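You operate a simulated robot arm through the tools that you are given. There is no shell and no other tool.

You run a simulated two-armed robot. Do the job below in one go: nothing can be reset, and whatever is moved stays where it is left.

TASK
Pick up the short cover pack with one hand, pass it to the other hand and put it on the lined shelf of the wire shelving. Set down upright: short cover pack.

It is judged by the outcome, as a careful person would: the job done as asked, and still so three seconds after it is handed in. It fails if anything else is knocked over, pushed out of place, dropped, spilled or broken. Lids that push on must go on centred and level and be pressed home; caps that screw on are set level and turned clockwise until they are tight.

THE ROBOT
Two 7-joint arms with two-finger parallel grippers on one trunk, on a base that drives. Base frame: it is fixed to the floor where the robot stands at the start and does not move with it; the origin is under the middle of the robot, x ahead of it, y to its left, z up. Lengths are in m, angles in degrees, forces in N, time in s.
The left shoulder is at the start at [0.071, 0.156, 1.005], the right one opposite. Places, roughly: lined shelf of the wire shelving (36x22 cm) [0.12, 7.4, 0.9]; short cover pack [0.25, 2.75, 0.75]. Payload 3.91 kg a hand.
The TCP of each hand is the grasp point between the finger pads, 0.03 m short of the fingertips. In the tool frame z runs along the fingers and y along their closing line. The gripper opens to 0.11 m. The fingers are 0.02 m wide and 0.01 m thick; the gripper's body (0.048 by 0.112 m) begins 0.055 m behind the TCP.
Orientation is that of the tool frame in the base frame, as a unit quaternion [w, x, y, z]. With the fingers straight down and closing along the base's y, the tool's x points along the base's -x, its y along +y and its z along -z.

THE INTERFACE
- The arms move only by the tool nudge_tool. It takes "left_motion", "right_motion" or both (then of equal length, played together; a hand with none holds still); each is a list of rows, each a list of 3 entries, a list of its own where there are three numbers: the gripper command, from -1 (fully open) to 1 (shut), values between in proportion, then the shift along the tool's x, y, z in m, then the turn, a rotation vector about the tool's x, y, z in degrees. In form: [[jaw, [dx, dy, dz], [ax, ay, az]], ...]. A call has 1 to 20 rows; each row shifts and turns the commanded pose from where the row before left it, along the tool's axes as they then stand. Rows are played at 5 a second. More than 0.05 m and 8.6 degrees between two rows, or a gripper value outside its range, and nothing of the call is played. Where a pose cannot be reached the arm comes as near as it can. A force on the tool above 40 N (or 10 N above the force at the start of the call, whichever is more), or a blocked arm, ends the call early, and 0.2 s more pass. The fingers move at their own pace (about 0.108 m/s each) and stop on an object; they squeeze with about 23 N. The grip force told is the motor's: it shows also when the fingers shut on nothing. Time passes only in rows, and 0.2 s behind the last, so rows that do not move let the fingers close. It gives the time, the measured TCP pose, the force on the tool (base axes), the opening and the grip force at its end, in the units of the frame above (readings bear some noise), with the torque about the TCP (base axes, N m) and any sound that the robot's microphone picked up.
- Cameras (640 x 400 px; columns grow to the right, rows downward): "scene" is now at [0.1444, -0.0037, 1.2584]; the picture's right is [-0.06, -1.00, 0.00], its down [-0.30, 0.02, -0.95] and it looks along [0.95, -0.05, -0.30] (base axes); focal length 253 px, centre (320, 200). "left" rides on the left gripper at [0.072, -0.017, -0.104] in its tool frame; the picture's right is [0.23, 0.97, 0.00], its down [-0.76, 0.18, -0.62] and it looks along [-0.61, 0.14, 0.78] (tool axes); focal length 222 px, centre (320, 200). "right" rides on the right gripper at [0.072, 0.017, -0.103] in its tool frame; the picture's right is [-0.23, 0.97, 0.00], its down [-0.76, -0.18, -0.62] and it looks along [-0.61, -0.14, 0.78] (tool axes); focal length 222 px, centre (320, 200). There is no depth. A picture from a camera that has moved, and an enlarged one, comes with that camera's place and axes in the base frame and with its lens.
- camera(camera): a new picture of that camera. No time passes.
- move_column(by): slides the trunk up (or, below 0, down) by that many m; the arms and the scene camera ride with it, the base frame stays. It gives what a move gives, with no picture.
- base_move(legs): drives the robot by 1 to 6 legs, each [ahead, left, turn to the left] in m, m and degrees, along the robot's own axes; the way and the turn of a leg run together, so that a leg with both is an arc; at most 1.5 m and 180 degrees a leg. The arms and the cameras ride along, it lands a little off, and it stops where it bumps. It gives what a move gives.
- turn_head(pan, tilt): turns the head with the scene camera to pan (to the left, within 86 degrees either way) and tilt (down, from -29 to 69), counted from straight ahead of the robot. It gives what a move gives.
- close_up(camera, box): a new picture of the part [left, top, right, bottom] of that camera's present view, enlarged. No time passes.
- sign_off(): hands the job in; it is judged then, once.

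Nothing tells you exact positions but the pictures and the camera data. Unless the task says otherwise, let go and move clear before handing in.

The tools are called by a JSON object that holds its "name" and its "arguments". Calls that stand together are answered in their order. nudge_tool: Moves the arms, as the interface text tells. Its arguments: {"type":"object","properties":{"left_motion":{"type":"array","items":{"type":"array"}},"right_motion":{"type":"array","items":{"type":"array"}}},"required":[]} The other tools are called the same way: move_column (by) slides the trunk up or down; base_move (legs) drives the base; turn_head (pan, tilt) turns the head that bears the scene camera; camera (camera) takes a picture; close_up (camera, box) takes an enlarged picture of a part of a camera's view; sign_off () hands the job in.

At the start:

```text
clock: 0.0
left_ee_pos: [0.7738, 0.298, 1.0801]
left_orientation: [0.0, 0.0, 1.0, 0.001]
left_force: [-0.3, -0.2, -0.2]
left_moment: [0.01, 0.02, 0.02]
left_opening: 0.1097
left_grasp_force: 0.0
right_ee_pos: [0.7232, -0.3272, 1.0989]
right_orientation: [0.001, 0.0, 1.0, 0.0]
right_force: [-0.4, -0.4, 0.9]
right_moment: [-0.03, 0.0, -0.02]
right_opening: 0.1099
right_grasp_force: 0.0
trunk travel left (down, up): [-0.45, 0.49]
robot x, y, heading: [0.0014, -0.0004, 0.1]
head pan, tilt: [-3.2, 17.2]
```

scene: 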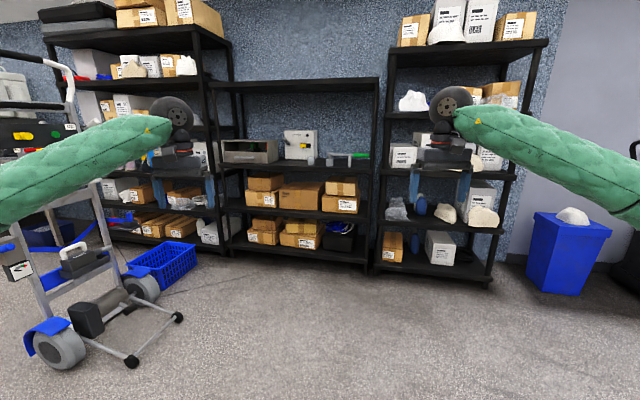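
right: 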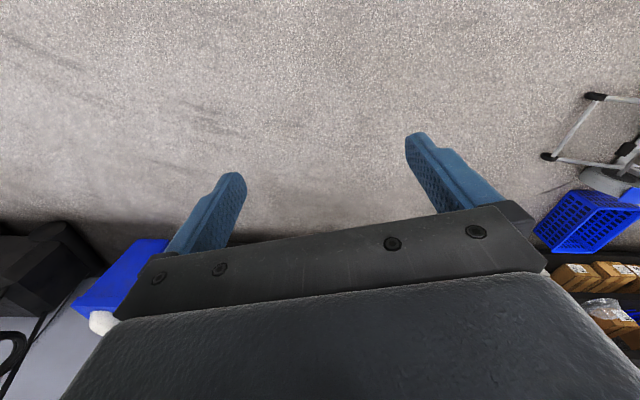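
left: 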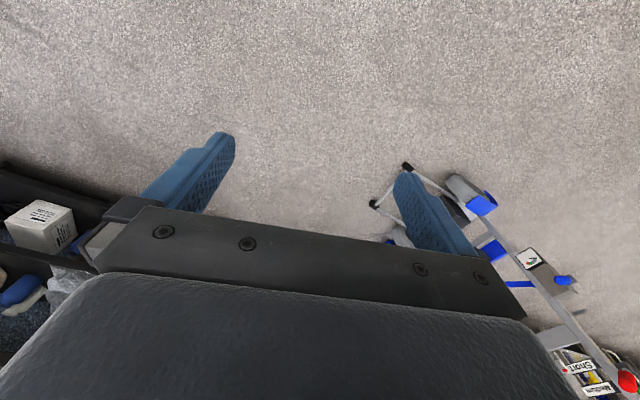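

The view ahead shows only shelving and a hand cart to the left. The pack should be to my left at about y=2.75, so I turn the head left to look.

{"name": "turn_head", "arguments": {"pan": 80, "tilt": 15}}

{"name": "camera", "arguments": {"camera": "scene"}}

```text
clock: 1.6
left_ee_pos: [0.7733, 0.2982, 1.0805]
left_orientation: [0.0, 0.0, 1.0, 0.0]
left_force: [0.2, 0.6, 0.4]
left_moment: [0.01, 0.0, -0.01]
left_opening: 0.1101
left_grasp_force: 0.1
right_ee_pos: [0.7242, -0.3279, 1.0994]
right_orientation: [0.0, -0.001, 1.0, 0.0]
right_force: [0.2, -0.1, 0.1]
right_moment: [0.01, -0.04, -0.01]
right_opening: 0.1099
right_grasp_force: 0.0
trunk travel left (down, up): [-0.45, 0.49]
robot x, y, heading: [-0.0024, 0.0007, 0.1]
head pan, tilt: [80.0, 15.0]
```

```text
taken
camera scene: at [0.0674, 0.0936, 1.2621], right [0.98, -0.17, 0.0], down [-0.05, -0.25, -0.97], along [0.17, 0.95, -0.26], focal length 253 px, centre (320, 200)
```

scene: 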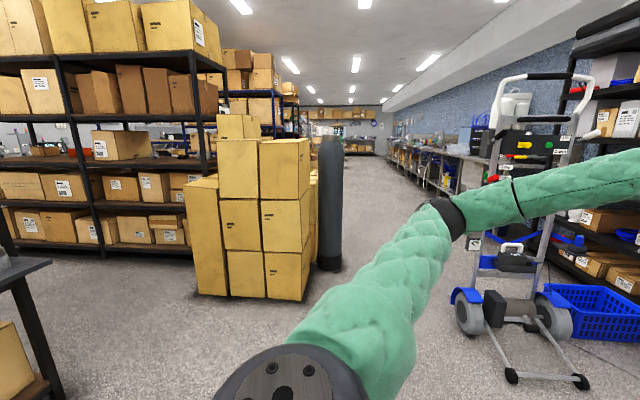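

The pack should be somewhere behind the box stack, and the left wrist view shows a "Short" label on something. I look closer.

{"name": "close_up", "arguments": {"camera": "left", "box": [480, 300, 640, 400]}}

{"name": "close_up", "arguments": {"camera": "scene", "box": [180, 90, 340, 190]}}

{"name": "close_up", "arguments": {"camera": "scene", "box": [320, 80, 600, 255]}}

```text
4.00 times, centred on (560, 350) of left
camera zoom: at [0.6994, 0.2807, 1.1834], right [-0.23, 0.97, 0.0], down [0.76, 0.18, 0.62], along [0.61, 0.14, -0.78], focal length 888 px, centre (-640, -400)
```

zoom: 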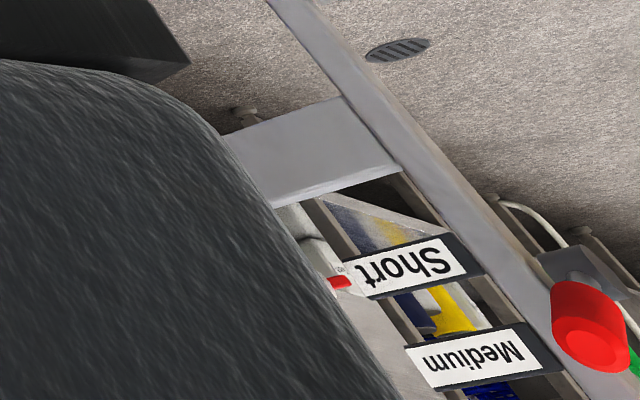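

```text
4.00 times, centred on (260, 140) of scene
camera zoom: at [0.0674, 0.0936, 1.2621], right [0.98, -0.17, 0.0], down [-0.05, -0.25, -0.97], along [0.17, 0.95, -0.26], focal length 1012 px, centre (560, 440)
```

zoom: 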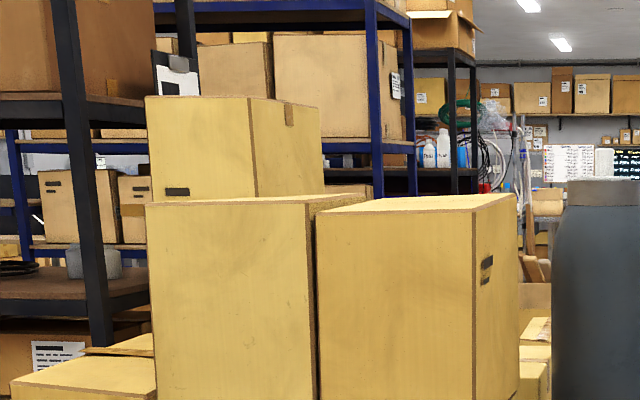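

```text
2.29 times, centred on (460, 168) of scene
camera zoom: at [0.0674, 0.0936, 1.2621], right [0.98, -0.17, 0.0], down [-0.05, -0.25, -0.97], along [0.17, 0.95, -0.26], focal length 578 px, centre (0, 274)
```

zoom: 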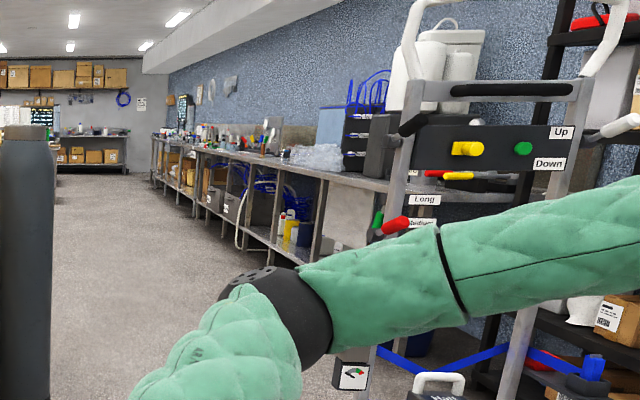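

The "Short" label belongs to the hand cart, so it is not the pack. The pack lies behind the box stack. I check the robot's own footprint and the area around it before driving.

{"name": "turn_head", "arguments": {"pan": 45, "tilt": 65}}

{"name": "camera", "arguments": {"camera": "scene"}}

{"name": "turn_head", "arguments": {"pan": 45, "tilt": 15}}

{"name": "camera", "arguments": {"camera": "scene"}}

```text
clock: 2.8
left_ee_pos: [0.7726, 0.2975, 1.08]
left_orientation: [0.0, 0.0, 1.0, 0.001]
left_force: [0.6, -0.1, 1.0]
left_moment: [-0.01, 0.0, 0.01]
left_opening: 0.1098
left_grasp_force: 0.1
right_ee_pos: [0.7231, -0.3281, 1.1006]
right_orientation: [0.0, -0.001, 1.0, 0.0]
right_force: [0.7, -0.1, 0.8]
right_moment: [-0.01, -0.02, 0.0]
right_opening: 0.1102
right_grasp_force: 0.0
trunk travel left (down, up): [-0.45, 0.49]
robot x, y, heading: [-0.0006, 0.0013, 0.1]
head pan, tilt: [45.0, 65.0]
```

```text
taken
camera scene: at [0.094, 0.0446, 1.1903], right [0.71, -0.71, 0.0], down [-0.64, -0.64, -0.42], along [0.3, 0.3, -0.91], focal length 253 px, centre (320, 200)
```

scene: 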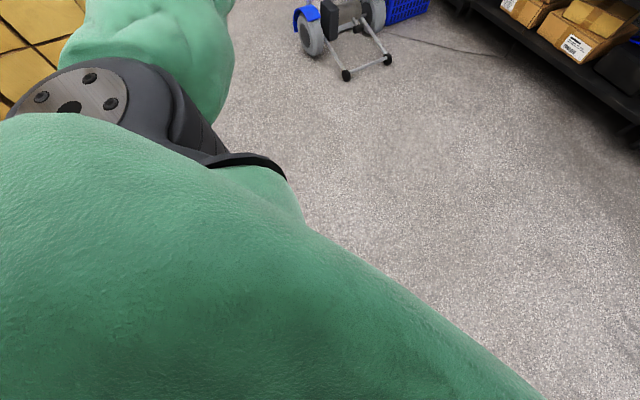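

```text
clock: 3.9
left_ee_pos: [0.7725, 0.2992, 1.0806]
left_orientation: [0.0, 0.0, 1.0, 0.001]
left_force: [0.1, 0.4, 0.1]
left_moment: [-0.01, 0.05, 0.01]
left_opening: 0.11
left_grasp_force: 0.0
right_ee_pos: [0.7236, -0.3281, 1.0991]
right_orientation: [0.0, 0.0, 1.0, 0.0]
right_force: [0.4, 0.1, 0.7]
right_moment: [0.0, 0.01, -0.01]
right_opening: 0.1101
right_grasp_force: 0.1
trunk travel left (down, up): [-0.45, 0.49]
robot x, y, heading: [-0.0006, 0.0008, -0.2]
head pan, tilt: [45.0, 15.0]
```

```text
taken
camera scene: at [0.1172, 0.0676, 1.262], right [0.71, -0.71, 0.0], down [-0.18, -0.18, -0.97], along [0.68, 0.68, -0.26], focal length 253 px, centre (320, 200)
```

scene: 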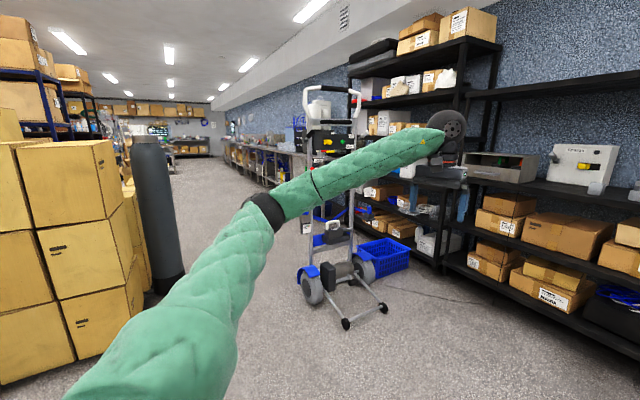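

The route runs between the box stack and gas cylinder on the left and the cart on the right. I raise the trunk so the arms clear things, turn left, and look down the lane.

{"name": "move_column", "arguments": {"by": 0.45}}

{"name": "base_move", "arguments": {"legs": [[0, 0, 90], [0, -0.72, 0]]}}

{"name": "turn_head", "arguments": {"pan": 0, "tilt": 25}}

{"name": "camera", "arguments": {"camera": "scene"}}

{"name": "turn_head", "arguments": {"pan": 45, "tilt": 30}}

{"name": "camera", "arguments": {"camera": "scene"}}

```text
refused: 0.45 is not a number from -0.4 to 0.4
```

```text
clock: 11.7
left_ee_pos: [0.4016, 0.7785, 1.0803]
left_orientation: [0.001, 0.715, -0.699, -0.001]
left_force: [0.9, 0.8, 0.7]
left_moment: [0.01, -0.01, -0.02]
left_opening: 0.1099
left_grasp_force: 0.1
right_ee_pos: [1.0267, 0.7446, 1.0983]
right_orientation: [-0.001, 0.716, -0.698, 0.0]
right_force: [0.7, 0.0, 0.7]
right_moment: [-0.03, 0.0, -0.01]
right_opening: 0.1099
right_grasp_force: 0.1
trunk travel left (down, up): [-0.45, 0.49]
robot x, y, heading: [0.7171, 0.0105, 91.3]
head pan, tilt: [45.0, 15.0]
```

```text
clock: 12.8
left_ee_pos: [0.4008, 0.7785, 1.0791]
left_orientation: [0.0, 0.715, -0.699, 0.0]
left_force: [1.1, 0.4, -0.3]
left_moment: [0.02, 0.0, 0.02]
left_opening: 0.1096
left_grasp_force: 0.0
right_ee_pos: [1.027, 0.7443, 1.0985]
right_orientation: [0.0, 0.715, -0.699, 0.0]
right_force: [-0.2, 0.4, 0.6]
right_moment: [0.01, -0.04, 0.01]
right_opening: 0.1103
right_grasp_force: 0.1
trunk travel left (down, up): [-0.45, 0.49]
robot x, y, heading: [0.7134, 0.0108, 91.1]
head pan, tilt: [0.0, 25.0]
```

```text
taken
camera scene: at [0.7135, 0.1571, 1.2459], right [1.0, 0.02, 0.0], down [0.01, -0.42, -0.91], along [-0.02, 0.91, -0.42], focal length 253 px, centre (320, 200)
```

scene: 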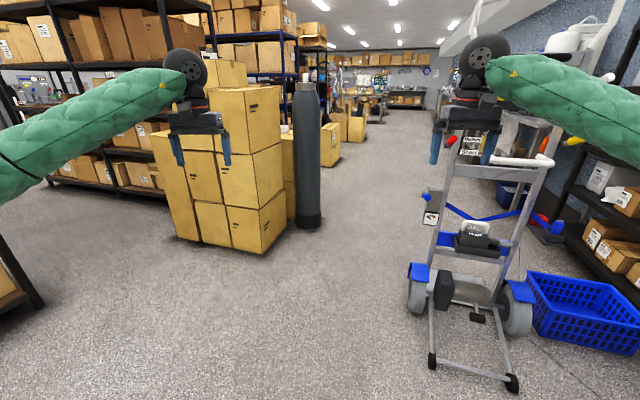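

```text
clock: 13.9
left_ee_pos: [0.4011, 0.7786, 1.0805]
left_orientation: [0.0, 0.715, -0.699, 0.0]
left_force: [-0.4, -0.4, 0.5]
left_moment: [-0.01, -0.01, -0.01]
left_opening: 0.1104
left_grasp_force: 0.0
right_ee_pos: [1.0286, 0.7435, 1.0991]
right_orientation: [0.0, 0.715, -0.699, 0.0]
right_force: [-0.1, -0.2, -0.5]
right_moment: [0.02, -0.01, 0.01]
right_opening: 0.1099
right_grasp_force: 0.1
trunk travel left (down, up): [-0.45, 0.49]
robot x, y, heading: [0.7173, 0.0112, 91.5]
head pan, tilt: [45.0, 30.0]
```

```text
taken
camera scene: at [0.6503, 0.1274, 1.2379], right [0.69, 0.72, 0.0], down [0.36, -0.35, -0.87], along [-0.63, 0.6, -0.5], focal length 253 px, centre (320, 200)
```

scene: 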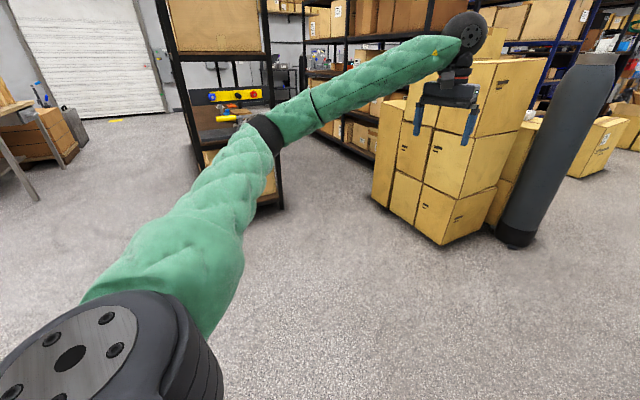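

The lane is visible now, with the cylinder's right side near x≈0.68 and the cart's left side near x≈1.25. I raise the trunk, bring the hands inward to narrow the robot, then check the cart side.

{"name": "move_column", "arguments": {"by": 0.4}}

{"name": "nudge_tool", "arguments": {"left_motion": [[-1, [0, -0.04, 0], [0, 0, 0]], [-1, [0, -0.04, 0], [0, 0, 0]], [-1, [0, -0.04, 0], [0, 0, 0]], [-1, [0, -0.03, 0], [0, 0, 0]]], "right_motion": [[-1, [-0.01, 0.04, 0], [0, 0, 0]], [-1, [-0.01, 0.04, 0], [0, 0, 0]], [-1, [-0.01, 0.04, 0], [0, 0, 0]], [-1, [-0.01, 0.04, 0], [0, 0, 0]]]}}

{"name": "turn_head", "arguments": {"pan": -40, "tilt": 25}}

{"name": "camera", "arguments": {"camera": "scene"}}

{"name": "turn_head", "arguments": {"pan": 10, "tilt": 25}}

{"name": "camera", "arguments": {"camera": "scene"}}

```text
clock: 17.8
left_ee_pos: [0.4011, 0.7801, 1.4805]
left_orientation: [0.001, 0.715, -0.699, 0.0]
left_force: [-0.2, 0.2, 0.1]
left_moment: [0.01, -0.02, -0.01]
left_opening: 0.1101
left_grasp_force: 0.2
right_ee_pos: [1.0279, 0.7435, 1.4995]
right_orientation: [0.0, 0.716, -0.698, -0.001]
right_force: [0.4, -1.0, -1.1]
right_moment: [0.02, 0.04, -0.02]
right_opening: 0.1103
right_grasp_force: 0.1
trunk travel left (down, up): [-0.85, 0.09]
robot x, y, heading: [0.7168, 0.0098, 91.1]
head pan, tilt: [45.0, 30.0]
```

```text
clock: 18.8
left_ee_pos: [0.5534, 0.7843, 1.4787]
left_orientation: [0.0, 0.716, -0.698, 0.001]
left_force: [-0.1, -0.3, 0.5]
left_moment: [-0.02, -0.03, 0.02]
left_opening: 0.1099
left_grasp_force: 0.1
right_ee_pos: [0.8674, 0.7822, 1.4979]
right_orientation: [0.001, 0.715, -0.699, 0.0]
right_force: [-0.4, 0.1, 0.3]
right_moment: [-0.05, -0.04, -0.01]
right_opening: 0.1103
right_grasp_force: 0.0
trunk travel left (down, up): [-0.85, 0.09]
robot x, y, heading: [0.7141, 0.0106, 91.1]
head pan, tilt: [45.0, 30.0]
```

```text
clock: 20.4
left_ee_pos: [0.5528, 0.7826, 1.4806]
left_orientation: [0.0, 0.715, -0.699, 0.0]
left_force: [-0.1, 0.0, -0.3]
left_moment: [0.0, 0.03, 0.02]
left_opening: 0.1097
left_grasp_force: 0.0
right_ee_pos: [0.8677, 0.7805, 1.4991]
right_orientation: [0.0, 0.715, -0.699, 0.0]
right_force: [-0.3, -1.1, -0.1]
right_moment: [0.01, 0.03, -0.02]
right_opening: 0.11
right_grasp_force: 0.1
trunk travel left (down, up): [-0.85, 0.09]
robot x, y, heading: [0.7159, 0.0071, 91.5]
head pan, tilt: [-40.0, 25.0]
```

```text
taken
camera scene: at [0.7732, 0.1372, 1.6459], right [0.78, -0.62, 0.0], down [-0.26, -0.33, -0.91], along [0.57, 0.71, -0.42], focal length 253 px, centre (320, 200)
```

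scene: 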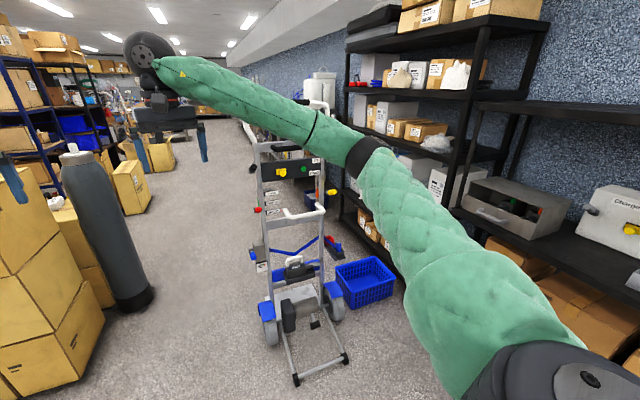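

```text
clock: 21.5
left_ee_pos: [0.5525, 0.7836, 1.4809]
left_orientation: [0.0, 0.715, -0.699, 0.0]
left_force: [0.3, -0.5, 0.1]
left_moment: [0.0, 0.02, 0.0]
left_opening: 0.1099
left_grasp_force: 0.0
right_ee_pos: [0.8679, 0.7807, 1.4981]
right_orientation: [0.0, 0.716, -0.698, 0.0]
right_force: [-0.1, 0.1, 0.0]
right_moment: [-0.01, -0.01, 0.0]
right_opening: 0.1097
right_grasp_force: 0.0
trunk travel left (down, up): [-0.85, 0.09]
robot x, y, heading: [0.7112, 0.0128, 91.1]
head pan, tilt: [10.0, 25.0]
```

```text
taken
camera scene: at [0.6977, 0.1556, 1.6458], right [0.98, 0.2, 0.0], down [0.08, -0.41, -0.91], along [-0.18, 0.89, -0.42], focal length 253 px, centre (320, 200)
```

scene: 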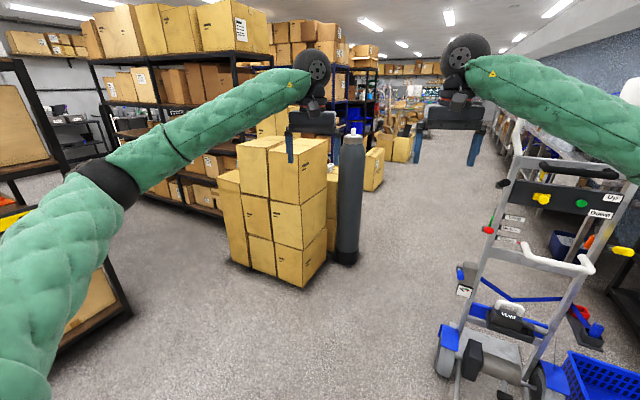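

The arms are now narrow and high. I check the base's own footprint by looking straight down before entering the gap.

{"name": "turn_head", "arguments": {"pan": 0, "tilt": 69}}

{"name": "camera", "arguments": {"camera": "scene"}}

{"name": "turn_head", "arguments": {"pan": 80, "tilt": 69}}

{"name": "camera", "arguments": {"camera": "scene"}}

```text
clock: 22.6
left_ee_pos: [0.5535, 0.783, 1.481]
left_orientation: [-0.001, 0.715, -0.699, 0.0]
left_force: [-0.6, 0.1, 0.4]
left_moment: [-0.01, -0.01, -0.02]
left_opening: 0.11
left_grasp_force: 0.0
right_ee_pos: [0.868, 0.7798, 1.4986]
right_orientation: [0.0, 0.715, -0.699, 0.0]
right_force: [-0.4, 0.2, 0.5]
right_moment: [-0.02, -0.02, 0.01]
right_opening: 0.1099
right_grasp_force: 0.0
trunk travel left (down, up): [-0.85, 0.09]
robot x, y, heading: [0.7137, 0.01, 91.2]
head pan, tilt: [0.0, 68.8]
```

```text
taken
camera scene: at [0.7144, 0.1212, 1.5865], right [1.0, 0.02, 0.0], down [0.02, -0.93, -0.36], along [-0.01, 0.36, -0.93], focal length 253 px, centre (320, 200)
```

scene: 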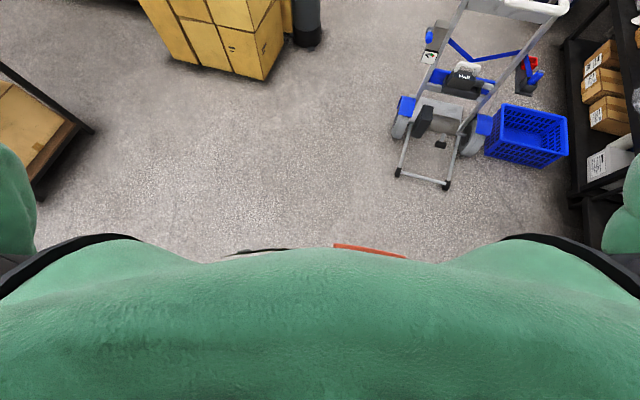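

```text
clock: 24.2
left_ee_pos: [0.5533, 0.7836, 1.4797]
left_orientation: [0.0, 0.715, -0.699, -0.001]
left_force: [-0.5, 0.1, -0.1]
left_moment: [-0.04, -0.01, 0.0]
left_opening: 0.11
left_grasp_force: 0.0
right_ee_pos: [0.8687, 0.7799, 1.4997]
right_orientation: [0.0, 0.715, -0.699, 0.0]
right_force: [0.2, 0.3, -0.8]
right_moment: [0.02, -0.02, 0.01]
right_opening: 0.1101
right_grasp_force: 0.0
trunk travel left (down, up): [-0.85, 0.09]
robot x, y, heading: [0.715, 0.0113, 91.3]
head pan, tilt: [80.0, 68.8]
```

```text
taken
camera scene: at [0.6604, 0.0737, 1.5864], right [0.15, 0.99, 0.0], down [0.92, -0.14, -0.36], along [-0.36, 0.05, -0.93], focal length 253 px, centre (320, 200)
```

scene: 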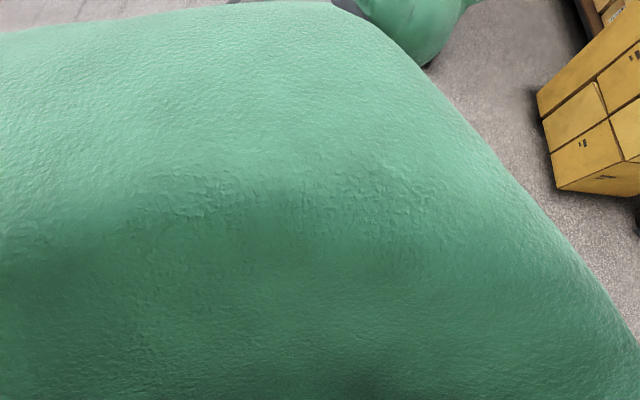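

I zoom on the strip visible just ahead of the chest to judge the base size.

{"name": "turn_head", "arguments": {"pan": 0, "tilt": 69}}

{"name": "close_up", "arguments": {"camera": "scene", "box": [190, 200, 430, 350]}}

{"name": "camera", "arguments": {"camera": "left"}}

{"name": "camera", "arguments": {"camera": "right"}}

```text
clock: 25.7
left_ee_pos: [0.553, 0.7825, 1.4806]
left_orientation: [0.0, 0.715, -0.699, 0.0]
left_force: [-0.3, 0.0, -0.1]
left_moment: [-0.01, 0.02, 0.03]
left_opening: 0.1102
left_grasp_force: 0.0
right_ee_pos: [0.8687, 0.78, 1.4986]
right_orientation: [0.0, 0.715, -0.699, -0.001]
right_force: [0.2, 0.2, -0.7]
right_moment: [0.0, -0.02, 0.02]
right_opening: 0.1101
right_grasp_force: 0.1
trunk travel left (down, up): [-0.85, 0.09]
robot x, y, heading: [0.719, 0.0132, 91.6]
head pan, tilt: [0.0, 68.8]
```

```text
2.67 times, centred on (310, 275) of scene
camera zoom: at [0.7144, 0.1212, 1.5864], right [1.0, 0.02, 0.0], down [0.02, -0.93, -0.36], along [-0.01, 0.36, -0.93], focal length 674 px, centre (347, 0)
```

zoom: 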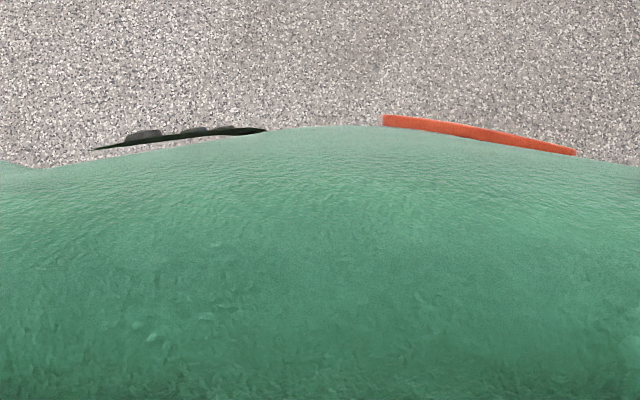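

```text
taken
camera left: at [0.5707, 0.7112, 1.584], right [-0.97, -0.25, 0.0], down [-0.2, 0.76, 0.62], along [-0.16, 0.6, -0.78], focal length 222 px, centre (320, 200)
```

left: 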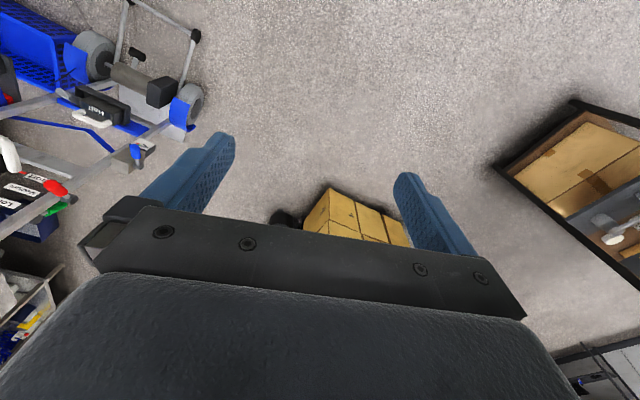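

```text
taken
camera right: at [0.8523, 0.7068, 1.603], right [-0.98, 0.2, 0.0], down [0.16, 0.77, 0.62], along [0.13, 0.61, -0.78], focal length 222 px, centre (320, 200)
```

right: 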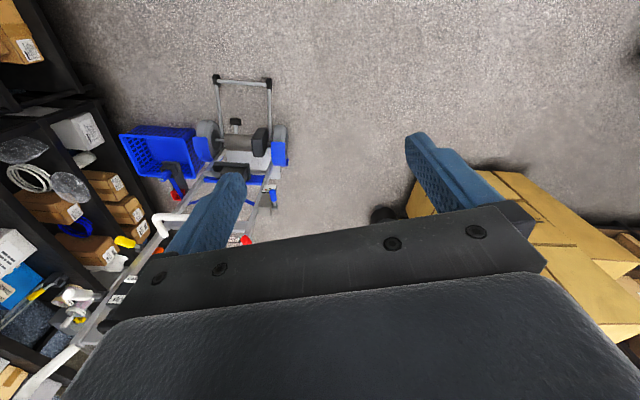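

The base outline is ambiguous, so I tip the left hand back to have its wrist camera look at my own base.

{"name": "nudge_tool", "arguments": {"left_motion": [[-1, [0, 0, 0], [0, 8.5, 0]], [-1, [0, 0, 0], [0, 8.5, 0]], [-1, [0, 0, 0], [0, 8.5, 0]], [-1, [0, 0, 0], [0, 8.5, 0]], [-1, [0, 0, 0], [0, 8.5, 0]], [-1, [0, 0, 0], [0, 8.5, 0]], [-1, [0, 0, 0], [0, 8.5, 0]]]}}

{"name": "camera", "arguments": {"camera": "left"}}

```text
clock: 27.3
left_ee_pos: [0.5475, 0.7791, 1.4754]
left_orientation: [0.297, 0.646, -0.631, 0.309]
left_force: [0.1, -1.0, -0.7]
left_moment: [-0.04, -0.03, 0.02]
left_opening: 0.1099
left_grasp_force: 0.1
left hand out of reach, approached as far as the arm can: row 6, 7
right_ee_pos: [0.8643, 0.7818, 1.4984]
right_orientation: [-0.001, 0.715, -0.699, 0.002]
right_force: [-0.2, 0.3, 0.5]
right_moment: [-0.01, -0.06, 0.01]
right_opening: 0.1101
right_grasp_force: 0.1
trunk travel left (down, up): [-0.85, 0.09]
robot x, y, heading: [0.7129, 0.0126, 91.4]
head pan, tilt: [0.0, 68.8]
```

```text
taken
camera left: at [0.5618, 0.8139, 1.5972], right [-0.97, -0.17, 0.17], down [-0.2, 0.96, -0.2], along [-0.13, -0.23, -0.97], focal length 222 px, centre (320, 200)
```

left: 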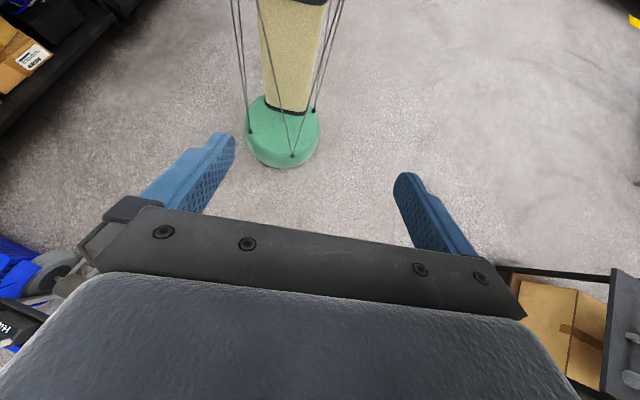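

The base is a small round plinth of about 0.27 m radius, so the lane is wide enough. I restore the hand and drive along x≈0.85 up to y≈1.7.

{"name": "nudge_tool", "arguments": {"left_motion": [[-1, [0, 0, 0], [0, -8.5, 0]], [-1, [0, 0, 0], [0, -8.5, 0]], [-1, [0, 0, 0], [0, -8.5, 0]], [-1, [0, 0, 0], [0, -8.5, 0]], [-1, [0, 0, 0], [0, -8.5, 0]], [-1, [0, 0, 0], [0, -8.5, 0]], [-1, [0, 0, 0], [0, -8.5, 0]]]}}

{"name": "base_move", "arguments": {"legs": [[0, -0.13, -1.3], [0.8, 0, 0], [0.85, 0, 0]]}}

{"name": "turn_head", "arguments": {"pan": 40, "tilt": 35}}

{"name": "camera", "arguments": {"camera": "scene"}}

{"name": "turn_head", "arguments": {"pan": -10, "tilt": 35}}

{"name": "camera", "arguments": {"camera": "scene"}}

```text
clock: 28.9
left_ee_pos: [0.5517, 0.7776, 1.4771]
left_orientation: [-0.055, 0.714, -0.695, -0.056]
left_force: [0.2, -0.3, -0.3]
left_moment: [0.01, 0.0, 0.01]
left_opening: 0.1101
left_grasp_force: 0.0
right_ee_pos: [0.8685, 0.7783, 1.5006]
right_orientation: [0.0, 0.715, -0.699, 0.0]
right_force: [-0.1, -0.2, 0.0]
right_moment: [0.03, 0.01, -0.02]
right_opening: 0.1098
right_grasp_force: 0.1
trunk travel left (down, up): [-0.85, 0.09]
robot x, y, heading: [0.7171, 0.0137, 91.3]
head pan, tilt: [0.0, 68.8]
```

```text
clock: 34.0
left_ee_pos: [0.7169, 1.5284, 1.4909]
left_orientation: [0.063, -0.693, 0.715, 0.061]
left_force: [-0.5, -0.2, 0.5]
left_moment: [0.01, -0.06, -0.02]
left_opening: 0.1098
left_grasp_force: 0.0
right_ee_pos: [1.0216, 1.5093, 1.5234]
right_orientation: [0.012, -0.702, 0.711, 0.014]
right_force: [0.1, 0.7, -0.6]
right_moment: [0.0, 0.03, 0.0]
right_opening: 0.11
right_grasp_force: 0.0
trunk travel left (down, up): [-0.85, 0.09]
robot x, y, heading: [0.8344, 0.7817, 88.2]
head pan, tilt: [0.0, 68.8]
stopped in leg 2: the robot was blocked; the commanded pose is now the measured one
```

```text
clock: 35.1
left_ee_pos: [0.7163, 1.533, 1.4872]
left_orientation: [0.059, -0.696, 0.714, 0.06]
left_force: [-0.1, 0.1, -0.1]
left_moment: [-0.04, -0.01, -0.06]
left_opening: 0.11
left_grasp_force: 0.1
right_ee_pos: [1.0243, 1.5169, 1.521]
right_orientation: [0.01, -0.701, 0.713, 0.011]
right_force: [-0.9, -0.3, -0.3]
right_moment: [0.0, -0.01, 0.01]
right_opening: 0.1099
right_grasp_force: 0.0
trunk travel left (down, up): [-0.85, 0.09]
robot x, y, heading: [0.838, 0.7774, 88.6]
head pan, tilt: [40.0, 35.0]
```

```text
taken
camera scene: at [0.724, 0.8826, 1.6325], right [0.78, 0.62, 0.04], down [0.39, -0.44, -0.81], along [-0.49, 0.65, -0.59], focal length 253 px, centre (320, 200)
```

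scene: 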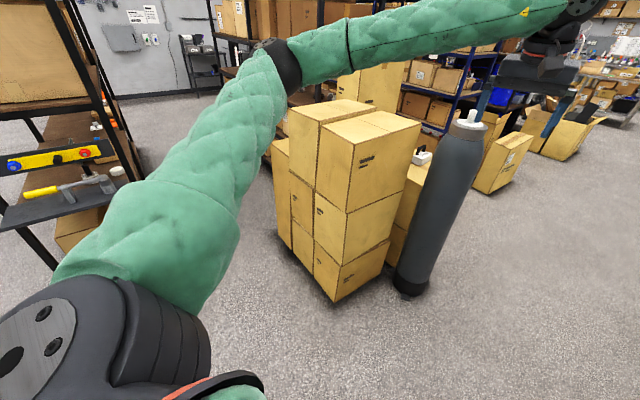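

```text
clock: 36.2
left_ee_pos: [0.7154, 1.5316, 1.4873]
left_orientation: [0.06, -0.696, 0.713, 0.059]
left_force: [-1.1, 0.0, -0.4]
left_moment: [0.05, 0.02, 0.0]
left_opening: 0.1103
left_grasp_force: 0.1
right_ee_pos: [1.0237, 1.5138, 1.5222]
right_orientation: [0.01, -0.702, 0.712, 0.011]
right_force: [-0.2, 0.6, 0.1]
right_moment: [-0.01, 0.03, 0.02]
right_opening: 0.1102
right_grasp_force: 0.0
trunk travel left (down, up): [-0.85, 0.09]
robot x, y, heading: [0.8368, 0.7762, 88.7]
head pan, tilt: [-10.0, 35.0]
```

```text
taken
camera scene: at [0.801, 0.8974, 1.635], right [0.98, -0.2, 0.03], down [-0.08, -0.55, -0.83], along [0.18, 0.81, -0.56], focal length 253 px, centre (320, 200)
```

scene: 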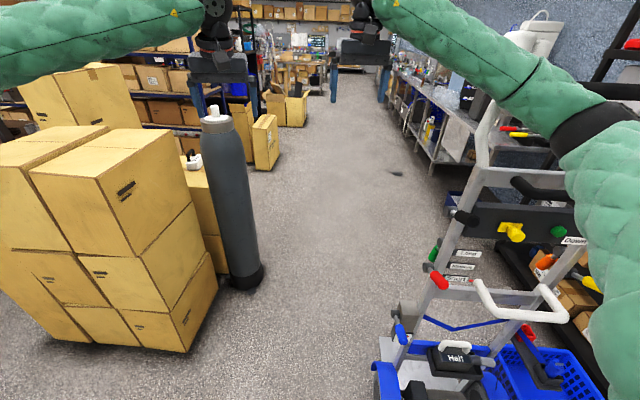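

The robot was blocked near y≈0.78 and seems slightly tilted. I look at what it is touching before doing anything else.

{"name": "turn_head", "arguments": {"pan": -45, "tilt": 69}}

{"name": "camera", "arguments": {"camera": "scene"}}

{"name": "nudge_tool", "arguments": {"right_motion": [[-1, [0, 0, 0], [0, 8.5, 0]], [-1, [0, 0, 0], [0, 8.5, 0]], [-1, [0, 0, 0], [0, 8.5, 0]], [-1, [0, 0, 0], [0, 8.5, 0]], [-1, [0, 0, 0], [0, 8.5, 0]]]}}

{"name": "camera", "arguments": {"camera": "right"}}

{"name": "camera", "arguments": {"camera": "left"}}

```text
clock: 37.2
left_ee_pos: [0.7151, 1.5311, 1.4866]
left_orientation: [0.059, -0.696, 0.713, 0.059]
left_force: [0.2, -0.4, -0.1]
left_moment: [0.0, 0.02, -0.01]
left_opening: 0.1101
left_grasp_force: 0.2
right_ee_pos: [1.0241, 1.5123, 1.5217]
right_orientation: [0.01, -0.702, 0.712, 0.012]
right_force: [0.5, 0.1, 0.4]
right_moment: [-0.04, 0.0, 0.0]
right_opening: 0.1099
right_grasp_force: 0.1
trunk travel left (down, up): [-0.85, 0.09]
robot x, y, heading: [0.838, 0.775, 88.5]
head pan, tilt: [-45.0, 68.8]
```

```text
taken
camera scene: at [0.8261, 0.8499, 1.5915], right [0.69, -0.72, 0.01], down [-0.66, -0.64, -0.39], along [0.3, 0.26, -0.92], focal length 253 px, centre (320, 200)
```

scene: 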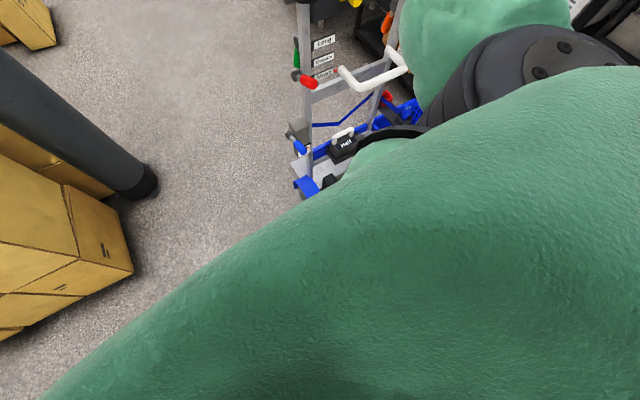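

```text
clock: 38.5
left_ee_pos: [0.7515, 1.5459, 1.4822]
left_orientation: [0.051, -0.689, 0.72, 0.061]
left_force: [0.3, -0.9, -0.2]
left_moment: [0.04, 0.04, -0.03]
left_opening: 0.11
left_grasp_force: 0.2
right_ee_pos: [1.0597, 1.5224, 1.5063]
right_orientation: [-0.261, -0.652, 0.669, -0.241]
right_force: [0.8, -0.2, 0.8]
right_moment: [0.04, 0.01, -0.04]
right_opening: 0.1102
right_grasp_force: 0.0
trunk travel left (down, up): [-0.85, 0.09]
robot x, y, heading: [0.839, 0.7759, 87.4]
head pan, tilt: [-45.0, 68.8]
```

```text
taken
camera right: at [1.0455, 1.5377, 1.6323], right [-0.97, 0.2, -0.13], down [0.21, 0.98, -0.04], along [0.12, -0.07, -0.99], focal length 222 px, centre (320, 200)
```

right: 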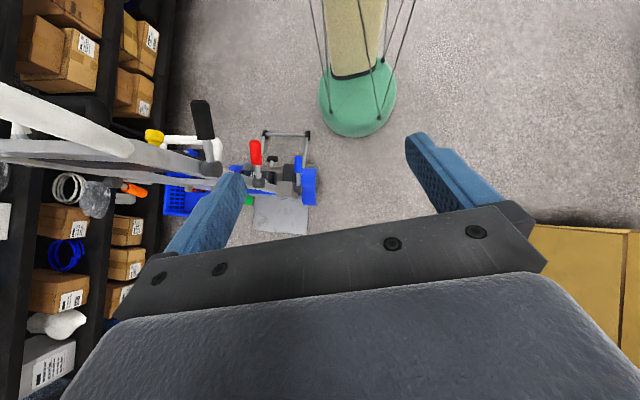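

```text
taken
camera left: at [0.7643, 1.4562, 1.5716], right [-0.98, -0.18, -0.02], down [-0.14, 0.66, 0.74], along [-0.12, 0.73, -0.67], focal length 222 px, centre (320, 200)
```

left: 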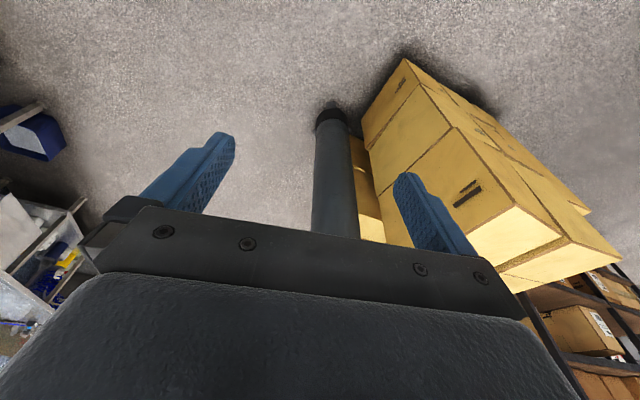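

The right elbow touched the cart's tall handle, which leans toward me at about (1.25, 1.3), but the cart has not shifted. I back straight off, restore the right hand and stretch both arms to narrow the elbows.

{"name": "base_move", "arguments": {"legs": [[-0.3, 0, 0]]}}

{"name": "nudge_tool", "arguments": {"right_motion": [[-1, [0, 0, 0], [0, -8.5, 0]], [-1, [0, 0, 0], [0, -8.5, 0]], [-1, [0, 0, 0], [0, -8.5, 0]], [-1, [0, 0, 0], [0, -8.5, 0]], [-1, [0, 0, 0], [0, -8.5, 0]]]}}

{"name": "turn_head", "arguments": {"pan": -30, "tilt": 20}}

{"name": "camera", "arguments": {"camera": "scene"}}

```text
clock: 40.5
left_ee_pos: [0.7335, 1.2494, 1.4759]
left_orientation: [0.05, -0.69, 0.72, 0.057]
left_force: [-0.2, 0.7, 0.3]
left_moment: [-0.01, 0.01, -0.03]
left_opening: 0.1104
left_grasp_force: 0.0
right_ee_pos: [1.0425, 1.2285, 1.502]
right_orientation: [-0.262, -0.652, 0.669, -0.244]
right_force: [0.6, 0.0, 1.1]
right_moment: [-0.03, -0.01, 0.0]
right_opening: 0.1098
right_grasp_force: 0.0
trunk travel left (down, up): [-0.85, 0.09]
robot x, y, heading: [0.8245, 0.4742, 87.3]
head pan, tilt: [-45.0, 68.8]
```

```text
clock: 41.7
left_ee_pos: [0.7348, 1.2489, 1.4776]
left_orientation: [0.051, -0.691, 0.719, 0.058]
left_force: [-0.7, -0.1, -1.2]
left_moment: [0.01, 0.03, 0.0]
left_opening: 0.1103
left_grasp_force: 0.0
right_ee_pos: [1.0432, 1.2276, 1.5025]
right_orientation: [-0.001, -0.696, 0.718, 0.011]
right_force: [0.0, -0.4, 0.1]
right_moment: [0.01, 0.02, 0.0]
right_opening: 0.1102
right_grasp_force: 0.0
trunk travel left (down, up): [-0.85, 0.09]
robot x, y, heading: [0.8265, 0.4765, 87.8]
head pan, tilt: [-45.0, 68.8]
```

```text
clock: 42.9
left_ee_pos: [0.7343, 1.2485, 1.4771]
left_orientation: [0.05, -0.691, 0.719, 0.058]
left_force: [-0.4, 0.1, 0.3]
left_moment: [-0.03, 0.02, -0.01]
left_opening: 0.11
left_grasp_force: 0.0
right_ee_pos: [1.0434, 1.2272, 1.5013]
right_orientation: [-0.002, -0.696, 0.718, 0.008]
right_force: [0.9, 0.3, -0.9]
right_moment: [-0.04, -0.03, 0.03]
right_opening: 0.1102
right_grasp_force: 0.0
trunk travel left (down, up): [-0.85, 0.09]
robot x, y, heading: [0.821, 0.4729, 87.6]
head pan, tilt: [-30.0, 20.0]
```

```text
taken
camera scene: at [0.8773, 0.6057, 1.6539], right [0.84, -0.54, 0.0], down [-0.18, -0.29, -0.94], along [0.5, 0.79, -0.34], focal length 253 px, centre (320, 200)
```

scene: 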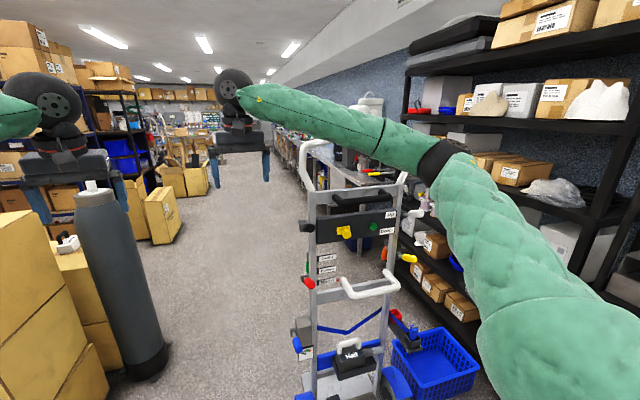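

The cart still stands upright where it was; its handle reaches z≈1.56 at x≈1.27. I straighten the heading, shift left and stretch the arms forward to pull the elbows in.

{"name": "base_move", "arguments": {"legs": [[0, 0.17, 2.5]]}}

{"name": "nudge_tool", "arguments": {"left_motion": [[-1, [-0.04, 0, 0], [0, 0, 0]], [-1, [-0.04, 0, 0], [0, 0, 0]], [-1, [-0.04, 0, 0], [0, 0, 0]]], "right_motion": [[-1, [-0.04, 0.02, 0], [0, 0, 0]], [-1, [-0.04, 0.02, 0], [0, 0, 0]], [-1, [-0.04, 0.02, 0], [0, 0, 0]]]}}

{"name": "camera", "arguments": {"camera": "scene"}}

{"name": "turn_head", "arguments": {"pan": 35, "tilt": 20}}

{"name": "camera", "arguments": {"camera": "scene"}}

```text
clock: 44.3
left_ee_pos: [0.5309, 1.2474, 1.4783]
left_orientation: [-0.048, 0.707, -0.703, -0.06]
left_force: [0.2, -0.5, -0.9]
left_moment: [-0.02, 0.02, -0.02]
left_opening: 0.1102
left_grasp_force: 0.1
right_ee_pos: [0.8399, 1.2404, 1.5]
right_orientation: [0.002, 0.713, -0.701, -0.01]
right_force: [0.6, -0.1, -0.4]
right_moment: [-0.01, 0.01, 0.03]
right_opening: 0.1098
right_grasp_force: 0.1
trunk travel left (down, up): [-0.85, 0.09]
robot x, y, heading: [0.6543, 0.4778, 90.2]
head pan, tilt: [-30.0, 20.0]
```

```text
clock: 45.1
left_ee_pos: [0.5265, 1.368, 1.4948]
left_orientation: [-0.049, 0.707, -0.703, -0.057]
left_force: [-0.7, -0.2, 0.2]
left_moment: [0.01, -0.02, 0.0]
left_opening: 0.1101
left_grasp_force: 0.0
right_ee_pos: [0.7717, 1.3606, 1.5023]
right_orientation: [0.003, 0.713, -0.701, -0.008]
right_force: [-0.9, -0.1, 0.6]
right_moment: [-0.05, -0.02, -0.01]
right_opening: 0.1101
right_grasp_force: 0.1
trunk travel left (down, up): [-0.85, 0.09]
robot x, y, heading: [0.6565, 0.4798, 90.2]
head pan, tilt: [-30.0, 20.0]
```

```text
taken
camera scene: at [0.6986, 0.6116, 1.654], right [0.87, -0.5, 0.0], down [-0.17, -0.3, -0.94], along [0.47, 0.82, -0.34], focal length 253 px, centre (320, 200)
```

scene: 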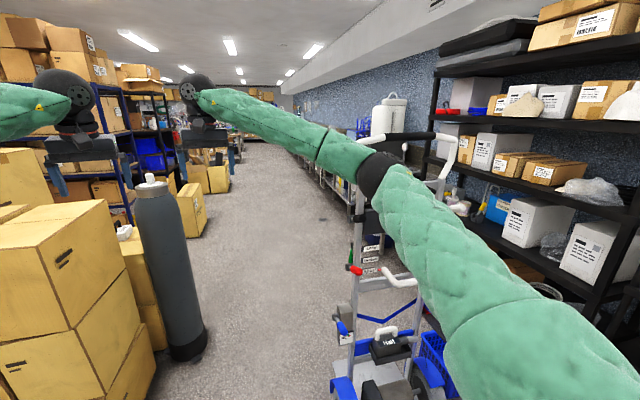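

```text
clock: 46.5
left_ee_pos: [0.5295, 1.3673, 1.4947]
left_orientation: [-0.049, 0.707, -0.703, -0.059]
left_force: [0.3, -0.7, -0.6]
left_moment: [0.0, 0.0, -0.01]
left_opening: 0.11
left_grasp_force: 0.1
right_ee_pos: [0.7746, 1.3587, 1.5023]
right_orientation: [0.002, 0.713, -0.701, -0.009]
right_force: [0.3, 0.8, -0.7]
right_moment: [0.04, 0.02, -0.01]
right_opening: 0.1101
right_grasp_force: 0.0
trunk travel left (down, up): [-0.85, 0.09]
robot x, y, heading: [0.6572, 0.4778, 90.3]
head pan, tilt: [35.0, 20.0]
```

```text
taken
camera scene: at [0.601, 0.6065, 1.6539], right [0.82, 0.58, 0.0], down [0.2, -0.28, -0.94], along [-0.54, 0.77, -0.34], focal length 253 px, centre (320, 200)
```

scene: 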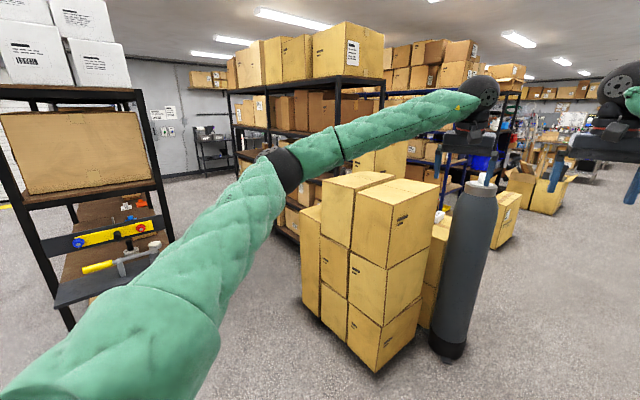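

Elbows are now about 0.4 m out and clear of the cart at this x. I drive forward past the cart, then take the diagonal past the cylinder.

{"name": "base_move", "arguments": {"legs": [[0.95, 0, 0]]}}

{"name": "turn_head", "arguments": {"pan": 20, "tilt": 45}}

{"name": "camera", "arguments": {"camera": "scene"}}

{"name": "turn_head", "arguments": {"pan": -75, "tilt": 25}}

{"name": "camera", "arguments": {"camera": "scene"}}

```text
clock: 51.5
left_ee_pos: [0.5667, 2.319, 1.496]
left_orientation: [0.049, -0.695, 0.714, 0.059]
left_force: [-0.1, 0.3, 0.1]
left_moment: [-0.04, 0.02, -0.02]
left_opening: 0.1099
left_grasp_force: 0.2
right_ee_pos: [0.8124, 2.3057, 1.5038]
right_orientation: [-0.001, -0.701, 0.713, 0.009]
right_force: [-0.5, -0.6, -0.1]
right_moment: [0.0, 0.01, -0.01]
right_opening: 0.1103
right_grasp_force: 0.0
trunk travel left (down, up): [-0.85, 0.09]
robot x, y, heading: [0.6613, 1.425, 88.5]
head pan, tilt: [35.0, 20.0]
```

```text
clock: 52.3
left_ee_pos: [0.5663, 2.3195, 1.4949]
left_orientation: [0.05, -0.695, 0.715, 0.058]
left_force: [0.0, -0.6, 0.7]
left_moment: [0.0, -0.01, 0.01]
left_opening: 0.1099
left_grasp_force: 0.0
right_ee_pos: [0.8134, 2.3046, 1.5023]
right_orientation: [-0.001, -0.701, 0.713, 0.009]
right_force: [0.3, 0.2, 0.1]
right_moment: [0.02, -0.03, 0.0]
right_opening: 0.1099
right_grasp_force: 0.0
trunk travel left (down, up): [-0.85, 0.09]
robot x, y, heading: [0.6617, 1.4296, 88.5]
head pan, tilt: [20.0, 45.0]
```

```text
taken
camera scene: at [0.6408, 1.5578, 1.6153], right [0.95, 0.32, 0.0], down [0.22, -0.67, -0.71], along [-0.22, 0.67, -0.71], focal length 253 px, centre (320, 200)
```

scene: 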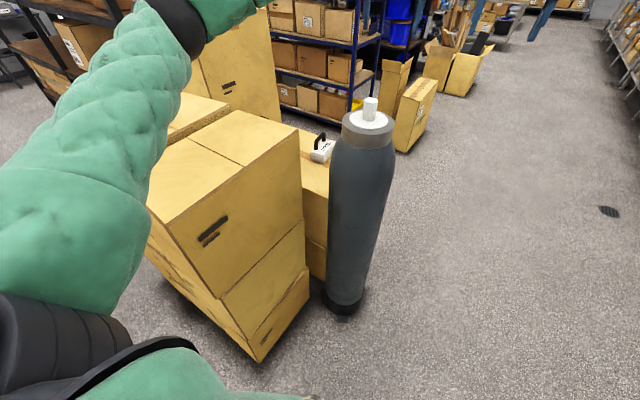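

```text
clock: 54.0
left_ee_pos: [0.5679, 2.3193, 1.4951]
left_orientation: [0.051, -0.696, 0.714, 0.059]
left_force: [0.0, 0.4, -0.5]
left_moment: [-0.01, 0.0, -0.01]
left_opening: 0.1101
left_grasp_force: 0.2
right_ee_pos: [0.8125, 2.3057, 1.5018]
right_orientation: [-0.002, -0.701, 0.713, 0.009]
right_force: [0.4, -0.4, -0.2]
right_moment: [0.0, 0.0, 0.01]
right_opening: 0.1101
right_grasp_force: 0.1
trunk travel left (down, up): [-0.85, 0.09]
robot x, y, heading: [0.6638, 1.4304, 89.0]
head pan, tilt: [-75.0, 25.0]
```

```text
taken
camera scene: at [0.7562, 1.5021, 1.6459], right [0.23, -0.97, 0.0], down [-0.41, -0.1, -0.91], along [0.88, 0.21, -0.42], focal length 253 px, centre (320, 200)
```

scene: 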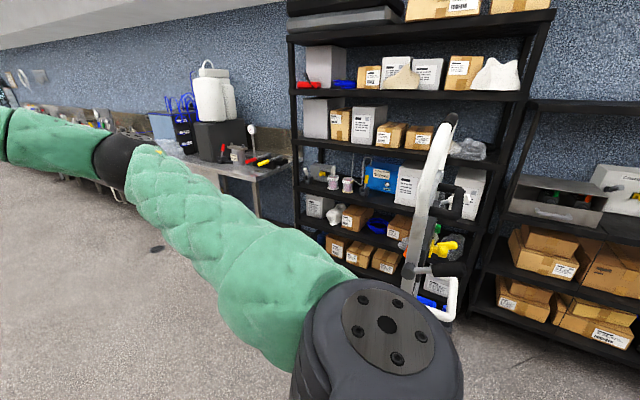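

Right arm is past the cart. A white item on a lower box behind the stack, around (0.27, 2.71), looks like the pack; I zoom in on it.

{"name": "turn_head", "arguments": {"pan": 20, "tilt": 40}}

{"name": "close_up", "arguments": {"camera": "scene", "box": [260, 80, 420, 180]}}

```text
clock: 55.8
left_ee_pos: [0.5674, 2.3207, 1.4947]
left_orientation: [0.05, -0.695, 0.715, 0.059]
left_force: [0.0, -0.1, 0.1]
left_moment: [0.05, 0.0, 0.03]
left_opening: 0.11
left_grasp_force: 0.0
right_ee_pos: [0.8123, 2.3057, 1.5011]
right_orientation: [-0.002, -0.702, 0.712, 0.009]
right_force: [0.8, -0.6, 0.6]
right_moment: [-0.02, 0.02, 0.01]
right_opening: 0.11
right_grasp_force: 0.1
trunk travel left (down, up): [-0.85, 0.09]
robot x, y, heading: [0.6667, 1.4321, 88.3]
head pan, tilt: [20.0, 40.0]
```

```text
4.00 times, centred on (340, 130) of scene
camera zoom: at [0.6397, 1.5612, 1.6225], right [0.95, 0.32, 0.0], down [0.2, -0.61, -0.77], along [-0.24, 0.73, -0.64], focal length 1012 px, centre (240, 480)
```

zoom: 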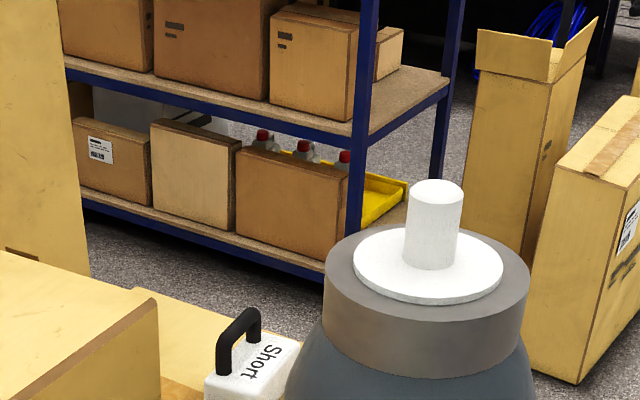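

That is the "Short" pack with a black handle on a lower carton beside the cylinder. I take the diagonal past the cylinder and drive up alongside it.

{"name": "move_column", "arguments": {"by": 0.09}}

{"name": "base_move", "arguments": {"legs": [[0.42, -0.37, 1.5]]}}

{"name": "turn_head", "arguments": {"pan": 45, "tilt": 45}}

{"name": "camera", "arguments": {"camera": "scene"}}

```text
clock: 57.0
left_ee_pos: [0.5663, 2.3204, 1.5848]
left_orientation: [0.05, -0.696, 0.714, 0.059]
left_force: [1.1, 0.2, -0.4]
left_moment: [0.03, 0.0, -0.02]
left_opening: 0.1101
left_grasp_force: 0.1
right_ee_pos: [0.8111, 2.3052, 1.5926]
right_orientation: [-0.001, -0.701, 0.713, 0.009]
right_force: [0.4, 0.1, 0.1]
right_moment: [0.01, 0.03, -0.03]
right_opening: 0.1101
right_grasp_force: 0.1
trunk travel left (down, up): [-0.94, 0.0]
robot x, y, heading: [0.6665, 1.4276, 88.6]
head pan, tilt: [20.0, 40.0]
```

```text
clock: 60.2
left_ee_pos: [0.9124, 2.7302, 1.5852]
left_orientation: [0.049, -0.703, 0.707, 0.059]
left_force: [-0.6, 0.1, -0.7]
left_moment: [-0.03, -0.02, 0.0]
left_opening: 0.1101
left_grasp_force: 0.2
right_ee_pos: [1.157, 2.7217, 1.5926]
right_orientation: [0.001, 0.709, -0.705, -0.009]
right_force: [-0.3, 0.5, -0.3]
right_moment: [0.02, 0.01, -0.01]
right_opening: 0.1098
right_grasp_force: 0.1
trunk travel left (down, up): [-0.94, 0.0]
robot x, y, heading: [1.0328, 1.8413, 89.9]
head pan, tilt: [20.0, 40.0]
```

```text
clock: 61.1
left_ee_pos: [0.9131, 2.7315, 1.5839]
left_orientation: [0.049, -0.705, 0.706, 0.059]
left_force: [-0.4, -0.3, -0.8]
left_moment: [0.01, 0.01, 0.0]
left_opening: 0.11
left_grasp_force: 0.0
right_ee_pos: [1.158, 2.7229, 1.5918]
right_orientation: [0.002, 0.709, -0.705, -0.01]
right_force: [-0.4, -0.5, -0.7]
right_moment: [0.02, 0.0, -0.01]
right_opening: 0.11
right_grasp_force: 0.0
trunk travel left (down, up): [-0.94, 0.0]
robot x, y, heading: [1.0298, 1.839, 90.0]
head pan, tilt: [45.0, 45.0]
```

```text
taken
camera scene: at [0.9749, 1.9525, 1.7052], right [0.71, 0.7, 0.0], down [0.5, -0.5, -0.71], along [-0.5, 0.5, -0.71], focal length 253 px, centre (320, 200)
```

scene: 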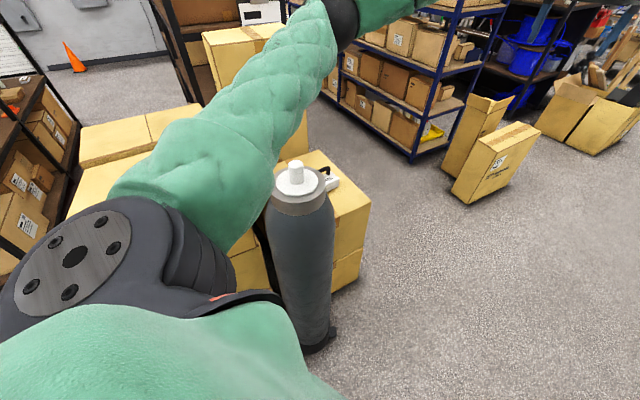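

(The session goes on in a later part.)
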